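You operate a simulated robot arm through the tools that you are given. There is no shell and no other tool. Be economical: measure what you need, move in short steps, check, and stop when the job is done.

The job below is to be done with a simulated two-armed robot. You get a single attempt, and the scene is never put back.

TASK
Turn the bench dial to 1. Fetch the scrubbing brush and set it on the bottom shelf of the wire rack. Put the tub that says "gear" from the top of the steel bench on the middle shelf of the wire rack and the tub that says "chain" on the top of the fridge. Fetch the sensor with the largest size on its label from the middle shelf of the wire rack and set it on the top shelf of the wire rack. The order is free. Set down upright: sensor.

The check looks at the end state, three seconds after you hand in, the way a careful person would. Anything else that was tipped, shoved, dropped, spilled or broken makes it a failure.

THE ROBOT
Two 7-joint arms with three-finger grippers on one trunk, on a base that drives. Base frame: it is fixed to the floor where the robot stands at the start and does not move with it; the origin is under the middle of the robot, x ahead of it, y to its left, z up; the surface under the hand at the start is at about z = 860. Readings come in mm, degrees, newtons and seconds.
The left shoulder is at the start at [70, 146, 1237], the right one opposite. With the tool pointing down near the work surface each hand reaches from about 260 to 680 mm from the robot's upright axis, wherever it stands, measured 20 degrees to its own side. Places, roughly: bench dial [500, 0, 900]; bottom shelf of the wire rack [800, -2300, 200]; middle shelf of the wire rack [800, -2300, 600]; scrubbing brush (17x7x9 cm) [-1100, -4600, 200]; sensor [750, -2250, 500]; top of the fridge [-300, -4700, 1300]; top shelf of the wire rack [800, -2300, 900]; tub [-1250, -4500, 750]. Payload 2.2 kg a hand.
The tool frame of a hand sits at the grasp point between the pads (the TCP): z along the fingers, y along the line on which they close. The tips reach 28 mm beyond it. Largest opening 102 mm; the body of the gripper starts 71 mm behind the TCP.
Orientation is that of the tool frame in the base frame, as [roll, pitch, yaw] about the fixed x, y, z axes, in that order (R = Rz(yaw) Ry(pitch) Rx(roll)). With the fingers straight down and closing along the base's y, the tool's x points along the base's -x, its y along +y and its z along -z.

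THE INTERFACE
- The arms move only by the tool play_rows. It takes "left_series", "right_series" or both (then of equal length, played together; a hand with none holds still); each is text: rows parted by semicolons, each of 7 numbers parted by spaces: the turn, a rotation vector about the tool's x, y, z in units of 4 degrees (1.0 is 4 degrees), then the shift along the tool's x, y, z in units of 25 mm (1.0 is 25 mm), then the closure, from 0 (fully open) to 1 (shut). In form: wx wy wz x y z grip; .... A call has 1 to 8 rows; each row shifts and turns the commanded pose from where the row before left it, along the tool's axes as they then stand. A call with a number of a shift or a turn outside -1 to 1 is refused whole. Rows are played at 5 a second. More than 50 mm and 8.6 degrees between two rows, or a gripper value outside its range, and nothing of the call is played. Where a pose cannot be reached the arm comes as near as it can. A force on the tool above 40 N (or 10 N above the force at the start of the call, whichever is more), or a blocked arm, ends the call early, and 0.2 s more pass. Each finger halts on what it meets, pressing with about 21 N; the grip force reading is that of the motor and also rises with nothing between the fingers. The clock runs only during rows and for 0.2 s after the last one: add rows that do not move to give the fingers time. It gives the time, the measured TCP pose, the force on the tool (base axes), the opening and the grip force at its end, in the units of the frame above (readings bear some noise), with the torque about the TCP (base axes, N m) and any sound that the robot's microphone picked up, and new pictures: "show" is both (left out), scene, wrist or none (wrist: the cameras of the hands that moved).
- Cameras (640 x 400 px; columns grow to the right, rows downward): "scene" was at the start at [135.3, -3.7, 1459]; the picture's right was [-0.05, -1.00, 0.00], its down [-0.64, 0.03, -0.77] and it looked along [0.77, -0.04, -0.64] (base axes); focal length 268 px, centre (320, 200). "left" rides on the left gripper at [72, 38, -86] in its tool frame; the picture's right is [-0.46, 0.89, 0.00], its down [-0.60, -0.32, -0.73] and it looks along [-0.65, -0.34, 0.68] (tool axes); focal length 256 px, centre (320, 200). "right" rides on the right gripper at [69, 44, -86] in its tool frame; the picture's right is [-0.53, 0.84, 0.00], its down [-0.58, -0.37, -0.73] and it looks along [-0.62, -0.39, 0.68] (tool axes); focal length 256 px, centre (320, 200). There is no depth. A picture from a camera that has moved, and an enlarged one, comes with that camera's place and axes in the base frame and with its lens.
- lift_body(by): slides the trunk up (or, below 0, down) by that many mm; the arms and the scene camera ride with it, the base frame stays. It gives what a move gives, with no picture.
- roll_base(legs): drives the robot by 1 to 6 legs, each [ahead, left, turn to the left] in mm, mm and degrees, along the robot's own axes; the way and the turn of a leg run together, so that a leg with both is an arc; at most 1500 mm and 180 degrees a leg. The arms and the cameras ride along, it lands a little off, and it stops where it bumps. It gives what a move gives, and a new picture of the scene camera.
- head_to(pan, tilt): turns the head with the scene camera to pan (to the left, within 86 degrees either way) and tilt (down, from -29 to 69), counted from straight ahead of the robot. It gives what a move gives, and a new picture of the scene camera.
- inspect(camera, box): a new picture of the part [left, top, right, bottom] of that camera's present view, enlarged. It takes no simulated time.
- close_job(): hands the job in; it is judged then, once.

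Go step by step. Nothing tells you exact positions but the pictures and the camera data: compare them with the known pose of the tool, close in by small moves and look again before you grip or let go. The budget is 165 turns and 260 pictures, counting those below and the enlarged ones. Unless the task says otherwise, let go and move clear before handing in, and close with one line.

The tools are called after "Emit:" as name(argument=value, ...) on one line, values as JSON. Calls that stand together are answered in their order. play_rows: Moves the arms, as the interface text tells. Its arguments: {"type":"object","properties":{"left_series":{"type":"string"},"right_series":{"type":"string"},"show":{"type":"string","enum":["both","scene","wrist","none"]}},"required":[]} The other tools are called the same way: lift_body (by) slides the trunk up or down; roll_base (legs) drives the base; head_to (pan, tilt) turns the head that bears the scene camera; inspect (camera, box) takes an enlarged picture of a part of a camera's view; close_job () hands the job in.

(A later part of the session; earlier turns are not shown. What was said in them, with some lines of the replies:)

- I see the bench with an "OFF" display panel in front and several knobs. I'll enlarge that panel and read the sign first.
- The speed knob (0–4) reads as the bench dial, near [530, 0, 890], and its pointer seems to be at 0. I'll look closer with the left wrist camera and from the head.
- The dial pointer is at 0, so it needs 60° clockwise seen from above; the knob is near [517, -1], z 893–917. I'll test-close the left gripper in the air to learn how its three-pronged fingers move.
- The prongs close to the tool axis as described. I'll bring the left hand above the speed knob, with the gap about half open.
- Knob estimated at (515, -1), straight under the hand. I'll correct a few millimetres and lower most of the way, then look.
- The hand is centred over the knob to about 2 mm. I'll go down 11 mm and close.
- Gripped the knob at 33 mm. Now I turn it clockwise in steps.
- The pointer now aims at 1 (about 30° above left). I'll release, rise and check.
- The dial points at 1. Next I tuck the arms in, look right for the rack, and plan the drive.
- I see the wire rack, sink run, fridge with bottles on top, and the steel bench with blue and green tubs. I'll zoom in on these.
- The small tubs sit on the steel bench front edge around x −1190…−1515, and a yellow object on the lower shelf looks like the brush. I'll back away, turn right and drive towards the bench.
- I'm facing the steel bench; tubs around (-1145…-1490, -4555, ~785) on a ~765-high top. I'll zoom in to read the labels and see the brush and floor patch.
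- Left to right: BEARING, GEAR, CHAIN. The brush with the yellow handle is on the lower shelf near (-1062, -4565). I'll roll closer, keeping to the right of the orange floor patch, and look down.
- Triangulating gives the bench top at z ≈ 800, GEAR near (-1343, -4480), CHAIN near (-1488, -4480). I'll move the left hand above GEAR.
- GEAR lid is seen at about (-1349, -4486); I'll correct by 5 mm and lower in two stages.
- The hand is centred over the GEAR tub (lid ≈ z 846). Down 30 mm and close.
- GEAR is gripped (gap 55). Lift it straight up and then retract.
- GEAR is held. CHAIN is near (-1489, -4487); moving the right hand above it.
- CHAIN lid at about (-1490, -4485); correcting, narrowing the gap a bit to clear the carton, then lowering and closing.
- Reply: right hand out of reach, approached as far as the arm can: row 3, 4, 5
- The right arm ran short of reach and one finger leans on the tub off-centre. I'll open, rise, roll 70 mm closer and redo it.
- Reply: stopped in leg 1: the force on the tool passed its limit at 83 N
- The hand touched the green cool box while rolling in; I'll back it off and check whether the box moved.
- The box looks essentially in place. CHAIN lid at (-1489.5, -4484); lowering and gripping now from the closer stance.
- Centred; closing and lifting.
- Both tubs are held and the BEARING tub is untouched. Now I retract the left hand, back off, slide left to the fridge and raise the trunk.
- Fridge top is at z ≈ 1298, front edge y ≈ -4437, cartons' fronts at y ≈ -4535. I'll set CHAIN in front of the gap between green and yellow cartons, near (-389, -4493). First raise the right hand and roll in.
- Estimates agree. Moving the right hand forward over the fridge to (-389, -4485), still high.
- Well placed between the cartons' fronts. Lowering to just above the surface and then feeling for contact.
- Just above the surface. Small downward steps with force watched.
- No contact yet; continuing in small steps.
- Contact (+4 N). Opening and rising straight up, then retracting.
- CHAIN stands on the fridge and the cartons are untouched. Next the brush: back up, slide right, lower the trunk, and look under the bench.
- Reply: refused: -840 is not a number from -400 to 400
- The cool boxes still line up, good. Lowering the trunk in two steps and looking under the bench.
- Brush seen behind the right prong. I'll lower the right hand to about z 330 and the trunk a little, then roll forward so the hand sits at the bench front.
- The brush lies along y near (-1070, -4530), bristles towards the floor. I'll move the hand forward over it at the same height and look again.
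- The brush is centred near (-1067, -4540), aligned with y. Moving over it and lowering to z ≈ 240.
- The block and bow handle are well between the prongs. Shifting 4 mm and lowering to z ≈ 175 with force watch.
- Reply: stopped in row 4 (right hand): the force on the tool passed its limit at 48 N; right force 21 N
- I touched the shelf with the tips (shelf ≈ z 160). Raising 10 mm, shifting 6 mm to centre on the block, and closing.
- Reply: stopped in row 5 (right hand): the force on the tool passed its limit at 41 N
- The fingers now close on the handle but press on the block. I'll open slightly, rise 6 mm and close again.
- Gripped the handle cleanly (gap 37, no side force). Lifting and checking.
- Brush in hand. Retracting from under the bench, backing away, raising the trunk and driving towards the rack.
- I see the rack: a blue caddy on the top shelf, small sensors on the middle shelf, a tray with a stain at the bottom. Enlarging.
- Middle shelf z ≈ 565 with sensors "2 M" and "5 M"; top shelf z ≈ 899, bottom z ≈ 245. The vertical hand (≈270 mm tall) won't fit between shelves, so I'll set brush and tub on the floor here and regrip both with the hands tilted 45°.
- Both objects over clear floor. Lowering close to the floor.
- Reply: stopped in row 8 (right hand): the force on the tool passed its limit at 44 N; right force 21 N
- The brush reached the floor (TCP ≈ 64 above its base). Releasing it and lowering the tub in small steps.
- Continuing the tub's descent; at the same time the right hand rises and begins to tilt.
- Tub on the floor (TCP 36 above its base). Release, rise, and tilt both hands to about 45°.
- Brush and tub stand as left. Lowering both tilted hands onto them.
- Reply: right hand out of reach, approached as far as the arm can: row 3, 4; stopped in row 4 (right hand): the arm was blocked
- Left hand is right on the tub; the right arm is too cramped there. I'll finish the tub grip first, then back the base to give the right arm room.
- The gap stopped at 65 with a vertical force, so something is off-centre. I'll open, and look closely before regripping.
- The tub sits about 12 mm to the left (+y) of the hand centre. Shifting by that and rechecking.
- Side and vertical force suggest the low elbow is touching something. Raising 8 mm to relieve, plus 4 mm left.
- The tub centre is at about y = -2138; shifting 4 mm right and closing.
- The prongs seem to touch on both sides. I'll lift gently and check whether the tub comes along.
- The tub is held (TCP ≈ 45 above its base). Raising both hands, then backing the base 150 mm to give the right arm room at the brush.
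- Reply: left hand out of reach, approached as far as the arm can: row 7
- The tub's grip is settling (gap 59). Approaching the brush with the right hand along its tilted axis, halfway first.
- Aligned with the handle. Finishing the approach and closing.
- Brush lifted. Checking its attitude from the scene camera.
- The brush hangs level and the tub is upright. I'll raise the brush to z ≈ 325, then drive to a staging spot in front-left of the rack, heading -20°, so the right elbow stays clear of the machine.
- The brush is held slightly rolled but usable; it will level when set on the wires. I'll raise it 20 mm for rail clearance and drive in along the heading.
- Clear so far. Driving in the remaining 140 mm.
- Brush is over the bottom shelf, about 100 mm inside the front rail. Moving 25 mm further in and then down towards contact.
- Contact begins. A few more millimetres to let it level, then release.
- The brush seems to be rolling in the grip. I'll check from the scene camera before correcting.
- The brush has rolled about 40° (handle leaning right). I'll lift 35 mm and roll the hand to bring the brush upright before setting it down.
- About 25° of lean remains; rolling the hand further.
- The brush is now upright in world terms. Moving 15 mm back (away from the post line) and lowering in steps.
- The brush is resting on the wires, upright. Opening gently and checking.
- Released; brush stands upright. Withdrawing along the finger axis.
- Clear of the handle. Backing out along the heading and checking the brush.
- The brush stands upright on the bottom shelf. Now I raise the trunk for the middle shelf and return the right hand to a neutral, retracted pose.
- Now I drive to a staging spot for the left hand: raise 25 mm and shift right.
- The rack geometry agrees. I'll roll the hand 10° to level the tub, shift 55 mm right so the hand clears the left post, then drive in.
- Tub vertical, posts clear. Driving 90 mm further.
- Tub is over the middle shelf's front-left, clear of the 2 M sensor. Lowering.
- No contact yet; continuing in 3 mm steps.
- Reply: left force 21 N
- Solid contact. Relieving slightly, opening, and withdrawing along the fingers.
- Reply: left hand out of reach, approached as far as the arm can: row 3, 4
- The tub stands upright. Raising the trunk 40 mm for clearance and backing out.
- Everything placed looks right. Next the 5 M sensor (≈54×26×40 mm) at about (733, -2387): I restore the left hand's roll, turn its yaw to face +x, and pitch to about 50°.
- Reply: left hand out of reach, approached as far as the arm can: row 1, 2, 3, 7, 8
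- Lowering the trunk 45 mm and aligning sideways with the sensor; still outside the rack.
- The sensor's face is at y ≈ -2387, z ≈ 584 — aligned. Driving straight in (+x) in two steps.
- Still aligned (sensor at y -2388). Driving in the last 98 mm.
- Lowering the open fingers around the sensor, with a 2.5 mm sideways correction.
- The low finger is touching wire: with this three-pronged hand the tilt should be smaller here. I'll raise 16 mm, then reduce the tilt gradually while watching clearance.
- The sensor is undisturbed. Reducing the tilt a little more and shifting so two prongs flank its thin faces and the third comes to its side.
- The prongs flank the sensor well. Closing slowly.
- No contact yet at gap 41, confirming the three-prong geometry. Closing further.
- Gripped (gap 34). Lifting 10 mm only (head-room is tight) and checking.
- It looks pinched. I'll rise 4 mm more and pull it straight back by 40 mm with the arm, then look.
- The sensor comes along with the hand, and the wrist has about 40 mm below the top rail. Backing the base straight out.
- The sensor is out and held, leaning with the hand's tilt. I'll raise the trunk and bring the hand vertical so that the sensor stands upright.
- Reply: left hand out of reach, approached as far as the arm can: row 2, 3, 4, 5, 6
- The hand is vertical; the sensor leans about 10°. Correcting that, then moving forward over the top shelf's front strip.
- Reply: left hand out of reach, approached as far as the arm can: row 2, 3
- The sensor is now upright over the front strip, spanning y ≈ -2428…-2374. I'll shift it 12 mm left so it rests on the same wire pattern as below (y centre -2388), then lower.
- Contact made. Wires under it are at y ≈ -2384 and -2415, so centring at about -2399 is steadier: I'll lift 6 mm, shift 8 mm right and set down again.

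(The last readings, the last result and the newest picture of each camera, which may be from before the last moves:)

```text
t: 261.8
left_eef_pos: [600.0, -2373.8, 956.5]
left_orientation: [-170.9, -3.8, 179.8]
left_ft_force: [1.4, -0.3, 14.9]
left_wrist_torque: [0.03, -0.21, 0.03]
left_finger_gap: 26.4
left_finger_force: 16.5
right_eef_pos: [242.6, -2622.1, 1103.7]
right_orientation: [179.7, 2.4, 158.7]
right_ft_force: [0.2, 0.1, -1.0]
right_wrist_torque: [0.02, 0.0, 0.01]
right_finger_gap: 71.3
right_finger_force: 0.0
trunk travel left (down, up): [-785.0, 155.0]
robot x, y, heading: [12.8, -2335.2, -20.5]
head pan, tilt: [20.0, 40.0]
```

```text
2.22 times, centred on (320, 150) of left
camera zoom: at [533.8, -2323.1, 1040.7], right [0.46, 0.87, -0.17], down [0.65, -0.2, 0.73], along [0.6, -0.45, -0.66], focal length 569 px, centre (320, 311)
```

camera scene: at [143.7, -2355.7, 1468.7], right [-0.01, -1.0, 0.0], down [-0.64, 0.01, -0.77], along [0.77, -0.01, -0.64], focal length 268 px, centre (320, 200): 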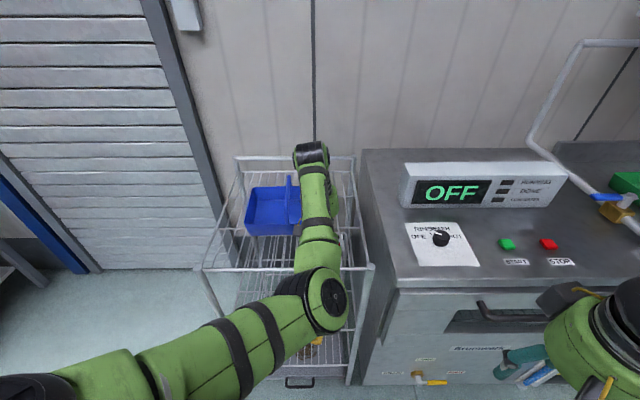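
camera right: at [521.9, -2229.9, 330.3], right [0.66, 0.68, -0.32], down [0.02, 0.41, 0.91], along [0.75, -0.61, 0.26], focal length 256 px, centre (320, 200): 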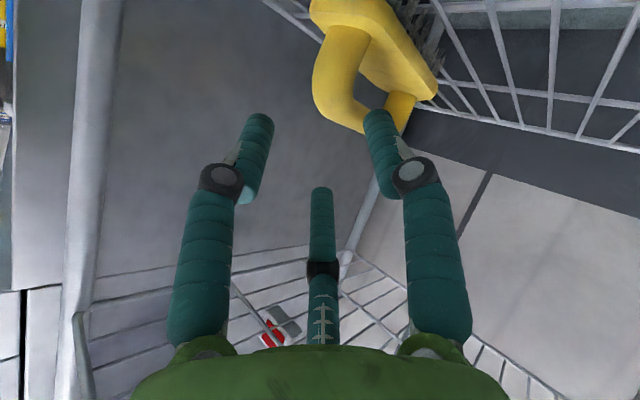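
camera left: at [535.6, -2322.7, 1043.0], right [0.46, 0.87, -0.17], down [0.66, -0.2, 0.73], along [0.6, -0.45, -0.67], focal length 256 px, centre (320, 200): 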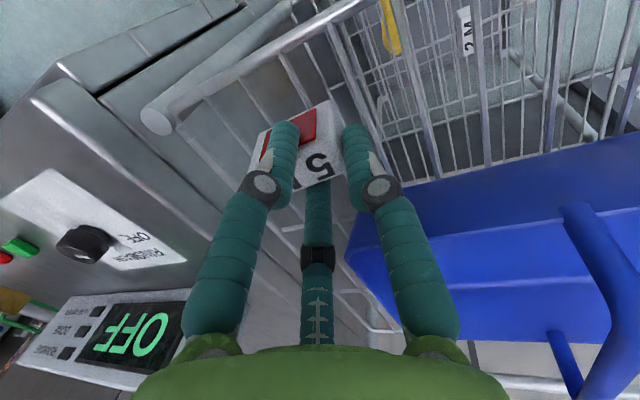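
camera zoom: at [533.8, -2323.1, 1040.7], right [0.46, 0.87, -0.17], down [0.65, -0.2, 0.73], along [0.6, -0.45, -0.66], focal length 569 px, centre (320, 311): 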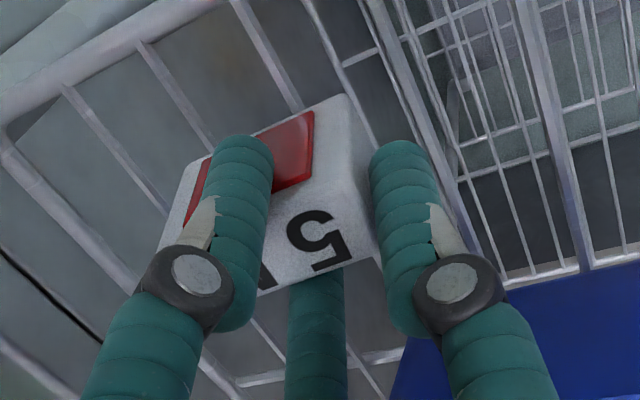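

Firm contact. Releasing slowly with a slight pressure relief.

Emit:
play_rows(left_series="0 0 0 0 -0.01 -0.05 0.95;0 0 0 0 0 0 0.74;0 0 0 0 0 0 0.7;0 0 0 0 0 0 0.65;0 0 0 0 0 0 0.58;0 0 0 0 0 0 0.5;0 0 0 0 0 0 0.4;0 0 0 0 0 0 0.4", show="wrist")

Emit:
inspect(camera="left", box=[200, 60, 440, 240])

```text
t: 263.6
left_eef_pos: [601.6, -2374.0, 956.5]
left_orientation: [-171.0, -4.1, 179.7]
left_ft_force: [-0.4, -0.1, -1.0]
left_wrist_torque: [0.04, 0.01, 0.05]
left_finger_gap: 61.2
left_finger_force: 0.0
right_eef_pos: [245.0, -2624.1, 1103.0]
right_orientation: [179.6, 2.3, 158.8]
right_ft_force: [0.2, 0.1, -0.3]
right_wrist_torque: [-0.02, 0.0, 0.02]
right_finger_gap: 71.5
right_finger_force: 0.1
trunk travel left (down, up): [-785.0, 155.0]
robot x, y, heading: [13.1, -2337.0, -20.6]
head pan, tilt: [20.0, 40.0]
camera left: at [535.2, -2322.7, 1039.9], right [0.46, 0.87, -0.17], down [0.66, -0.2, 0.73], along [0.6, -0.45, -0.67], focal length 256 px, centre (320, 200)
```

left: 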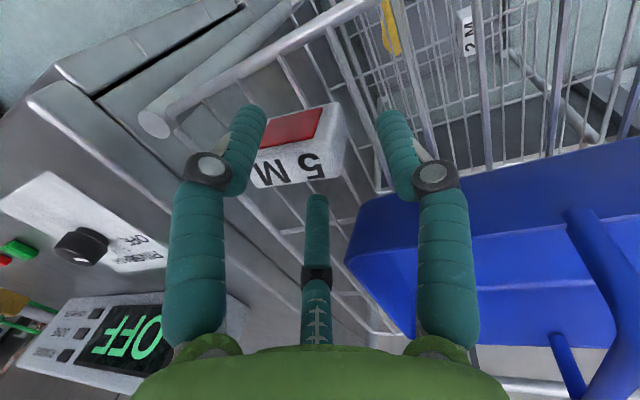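

```text
2.22 times, centred on (320, 150) of left
camera zoom: at [535.2, -2322.7, 1039.9], right [0.46, 0.87, -0.17], down [0.66, -0.2, 0.73], along [0.6, -0.45, -0.67], focal length 569 px, centre (320, 311)
```

zoom: 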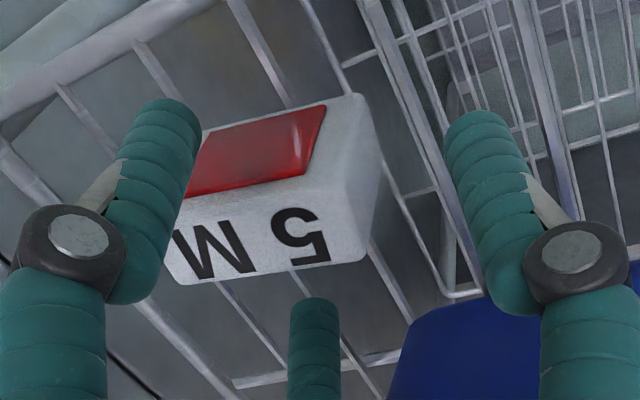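

The sensor stands freely. Opening more and rising straight up, then checking from the scene camera.

Emit:
play_rows(left_series="0 0 0 0 0 0 0.3;0 0 0 -0.03 0.07 -0.4 0.3;0 0 0 0.05 -0.1 -0.7 0.3;0 0 0 0.07 -0.15 -0.9 0.3;0 0 0 0.07 -0.15 -0.9 0.3;0 0 0 0.07 -0.15 -0.9 0.3", show="none")

Emit:
roll_base(legs=[[-230, -87, 0]])

Emit:
inspect(camera="scene", box=[220, 140, 380, 260])

```text
t: 265.0
left_eef_pos: [629.9, -2370.8, 1041.7]
left_orientation: [-170.9, -4.0, 179.8]
left_ft_force: [0.3, 0.5, 0.0]
left_wrist_torque: [-0.02, 0.03, 0.02]
left_finger_gap: 71.3
left_finger_force: 0.2
left hand out of reach, approached as far as the arm can: row 3, 4, 5, 6
right_eef_pos: [244.3, -2623.9, 1102.7]
right_orientation: [179.6, 2.4, 158.7]
right_ft_force: [0.2, 0.0, 0.5]
right_wrist_torque: [-0.01, 0.01, 0.03]
right_finger_gap: 71.2
right_finger_force: 0.0
trunk travel left (down, up): [-785.0, 155.0]
robot x, y, heading: [12.0, -2339.1, -20.7]
head pan, tilt: [20.0, 40.0]
```

```text
t: 266.8
left_eef_pos: [385.4, -2369.5, 1040.3]
left_orientation: [-171.0, -4.2, 179.8]
left_ft_force: [0.1, 0.0, 0.4]
left_wrist_torque: [-0.01, 0.03, 0.01]
left_finger_gap: 71.1
left_finger_force: 0.1
right_eef_pos: [1.4, -2622.2, 1102.8]
right_orientation: [179.6, 2.2, 158.6]
right_ft_force: [-0.6, 0.9, 0.4]
right_wrist_torque: [0.04, -0.02, -0.01]
right_finger_gap: 71.4
right_finger_force: 0.1
trunk travel left (down, up): [-785.0, 155.0]
robot x, y, heading: [-232.4, -2334.7, -20.8]
head pan, tilt: [20.0, 40.0]
camera scene: at [-97.3, -2354.4, 1468.3], right [-0.01, -1.0, 0.0], down [-0.64, 0.01, -0.77], along [0.77, -0.01, -0.64], focal length 268 px, centre (320, 200)
```

scene: 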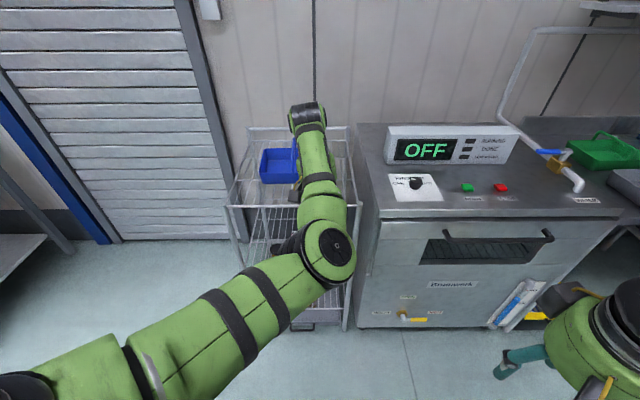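

```text
3.33 times, centred on (300, 200) of scene
camera zoom: at [-97.3, -2354.4, 1468.3], right [-0.01, -1.0, 0.0], down [-0.64, 0.01, -0.77], along [0.77, -0.01, -0.64], focal length 895 px, centre (387, 200)
```

zoom: 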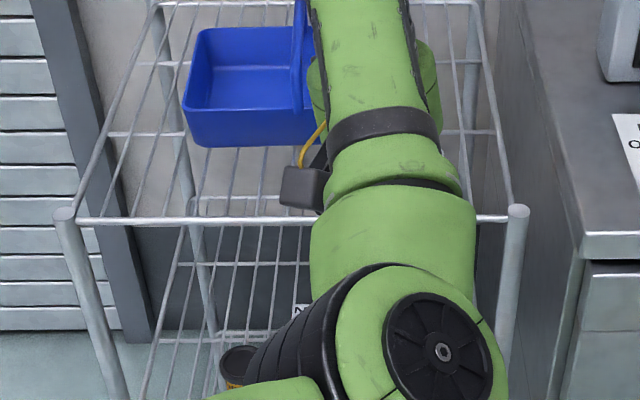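

The arm hides the sensor; moving the left hand aside to look.

Emit:
play_rows(left_series="0 0 0 0.3 1 0 0;0 0 0 0.3 1 0 0;0 0 0 0.3 1 0 0;0 0 0 0.3 1 0 0;0 0 0 0.3 1 0 0;0 0 0 0.3 1 0 0;0 0 0 0.3 1 0 0;0 0 0 0.3 1 0 0", show="scene")

Emit:
inspect(camera="scene", box=[210, 100, 390, 240])

```text
t: 268.6
left_eef_pos: [330.0, -2171.1, 1010.9]
left_orientation: [-171.1, -4.1, 179.7]
left_ft_force: [-0.2, 0.1, 0.2]
left_wrist_torque: [-0.02, 0.02, 0.03]
left_finger_gap: 101.9
left_finger_force: 0.0
left hand out of reach, approached as far as the arm can: row 1, 2
right_eef_pos: [-0.0, -2621.3, 1103.9]
right_orientation: [179.7, 2.3, 158.7]
right_ft_force: [-0.4, -0.5, 0.4]
right_wrist_torque: [-0.03, 0.01, -0.01]
right_finger_gap: 71.5
right_finger_force: 0.1
trunk travel left (down, up): [-785.0, 155.0]
robot x, y, heading: [-229.4, -2333.2, -21.0]
head pan, tilt: [20.0, 40.0]
camera scene: at [-99.2, -2353.3, 1468.5], right [-0.01, -1.0, 0.0], down [-0.64, 0.01, -0.77], along [0.77, -0.01, -0.64], focal length 268 px, centre (320, 200)
```

scene: 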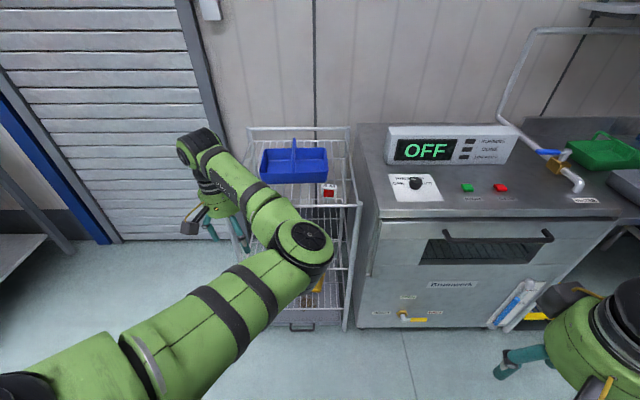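

```text
2.86 times, centred on (300, 170) of scene
camera zoom: at [-99.2, -2353.3, 1468.5], right [-0.01, -1.0, 0.0], down [-0.64, 0.01, -0.77], along [0.77, -0.01, -0.64], focal length 767 px, centre (377, 286)
```

zoom: 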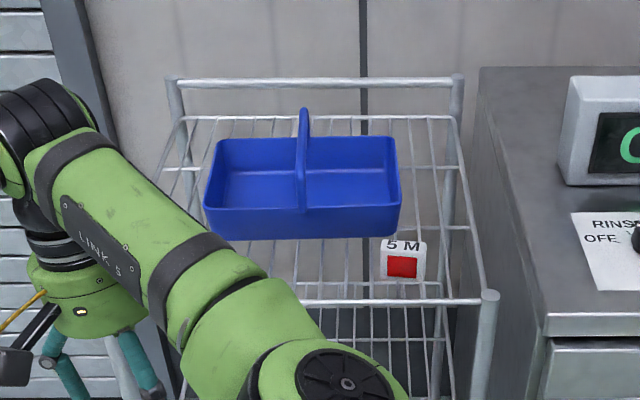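

The 5 M sensor stands on the top shelf. One closer look, and a check on the rest of the rack after backing off a bit.

Emit:
inspect(camera="scene", box=[290, 160, 380, 220])

Emit:
roll_base(legs=[[-300, 0, 0]])

Emit:
inspect(camera="scene", box=[200, 120, 400, 280])

```text
6.67 times, centred on (335, 190) of scene
camera zoom: at [-99.2, -2353.3, 1468.5], right [-0.01, -1.0, 0.0], down [-0.64, 0.01, -0.77], along [0.77, -0.01, -0.64], focal length 1790 px, centre (220, 267)
```

zoom: 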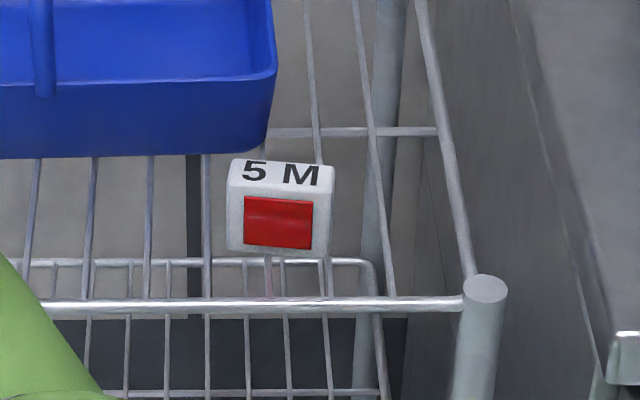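

```text
t: 270.6
left_eef_pos: [51.8, -2068.3, 1011.0]
left_orientation: [-171.0, -4.1, 179.8]
left_ft_force: [0.1, 0.5, -0.1]
left_wrist_torque: [0.01, 0.01, 0.0]
left_finger_gap: 101.9
left_finger_force: 0.0
right_eef_pos: [-277.5, -2516.3, 1104.1]
right_orientation: [179.7, 2.2, 158.6]
right_ft_force: [0.3, -0.4, 0.1]
right_wrist_torque: [0.02, 0.02, 0.0]
right_finger_gap: 71.4
right_finger_force: 0.1
trunk travel left (down, up): [-785.0, 155.0]
robot x, y, heading: [-508.8, -2231.6, -20.8]
head pan, tilt: [20.0, 40.0]
camera scene: at [-376.7, -2249.4, 1468.3], right [-0.01, -1.0, 0.0], down [-0.64, 0.01, -0.77], along [0.77, -0.01, -0.64], focal length 268 px, centre (320, 200)
```

scene: 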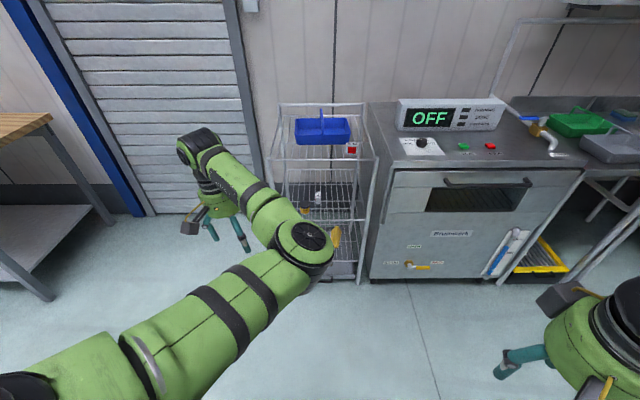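

```text
2.50 times, centred on (300, 200) of scene
camera zoom: at [-376.7, -2249.4, 1468.3], right [-0.01, -1.0, 0.0], down [-0.64, 0.01, -0.77], along [0.77, -0.01, -0.64], focal length 671 px, centre (370, 200)
```

zoom: 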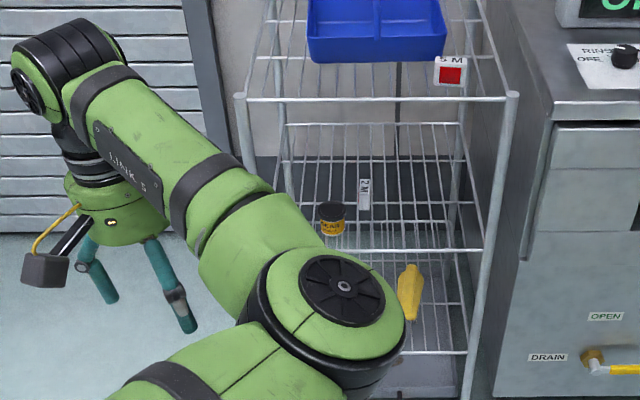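

All items are in place and both hands are empty and clear: dial at 1, brush on the bottom shelf, GEAR tub on the middle shelf, 5 M sensor upright on the top shelf, and CHAIN tub on the fridge. Handing in.

Emit:
close_job()

```text
The job is handed in.
```

I handed in the job with all five parts in place. The dial is at 1, the brush is on the rack's bottom shelf and the "gear" tub is on the middle shelf. The "5 M" sensor stands upright on the top shelf, and the "chain" tub is on top of the fridge. One possible mark against it: my right hand bumped the green cool box on the steel bench (about 83 N). It may have shifted by up to about a centimetre, though it still lined up with the blue box in a later picture.
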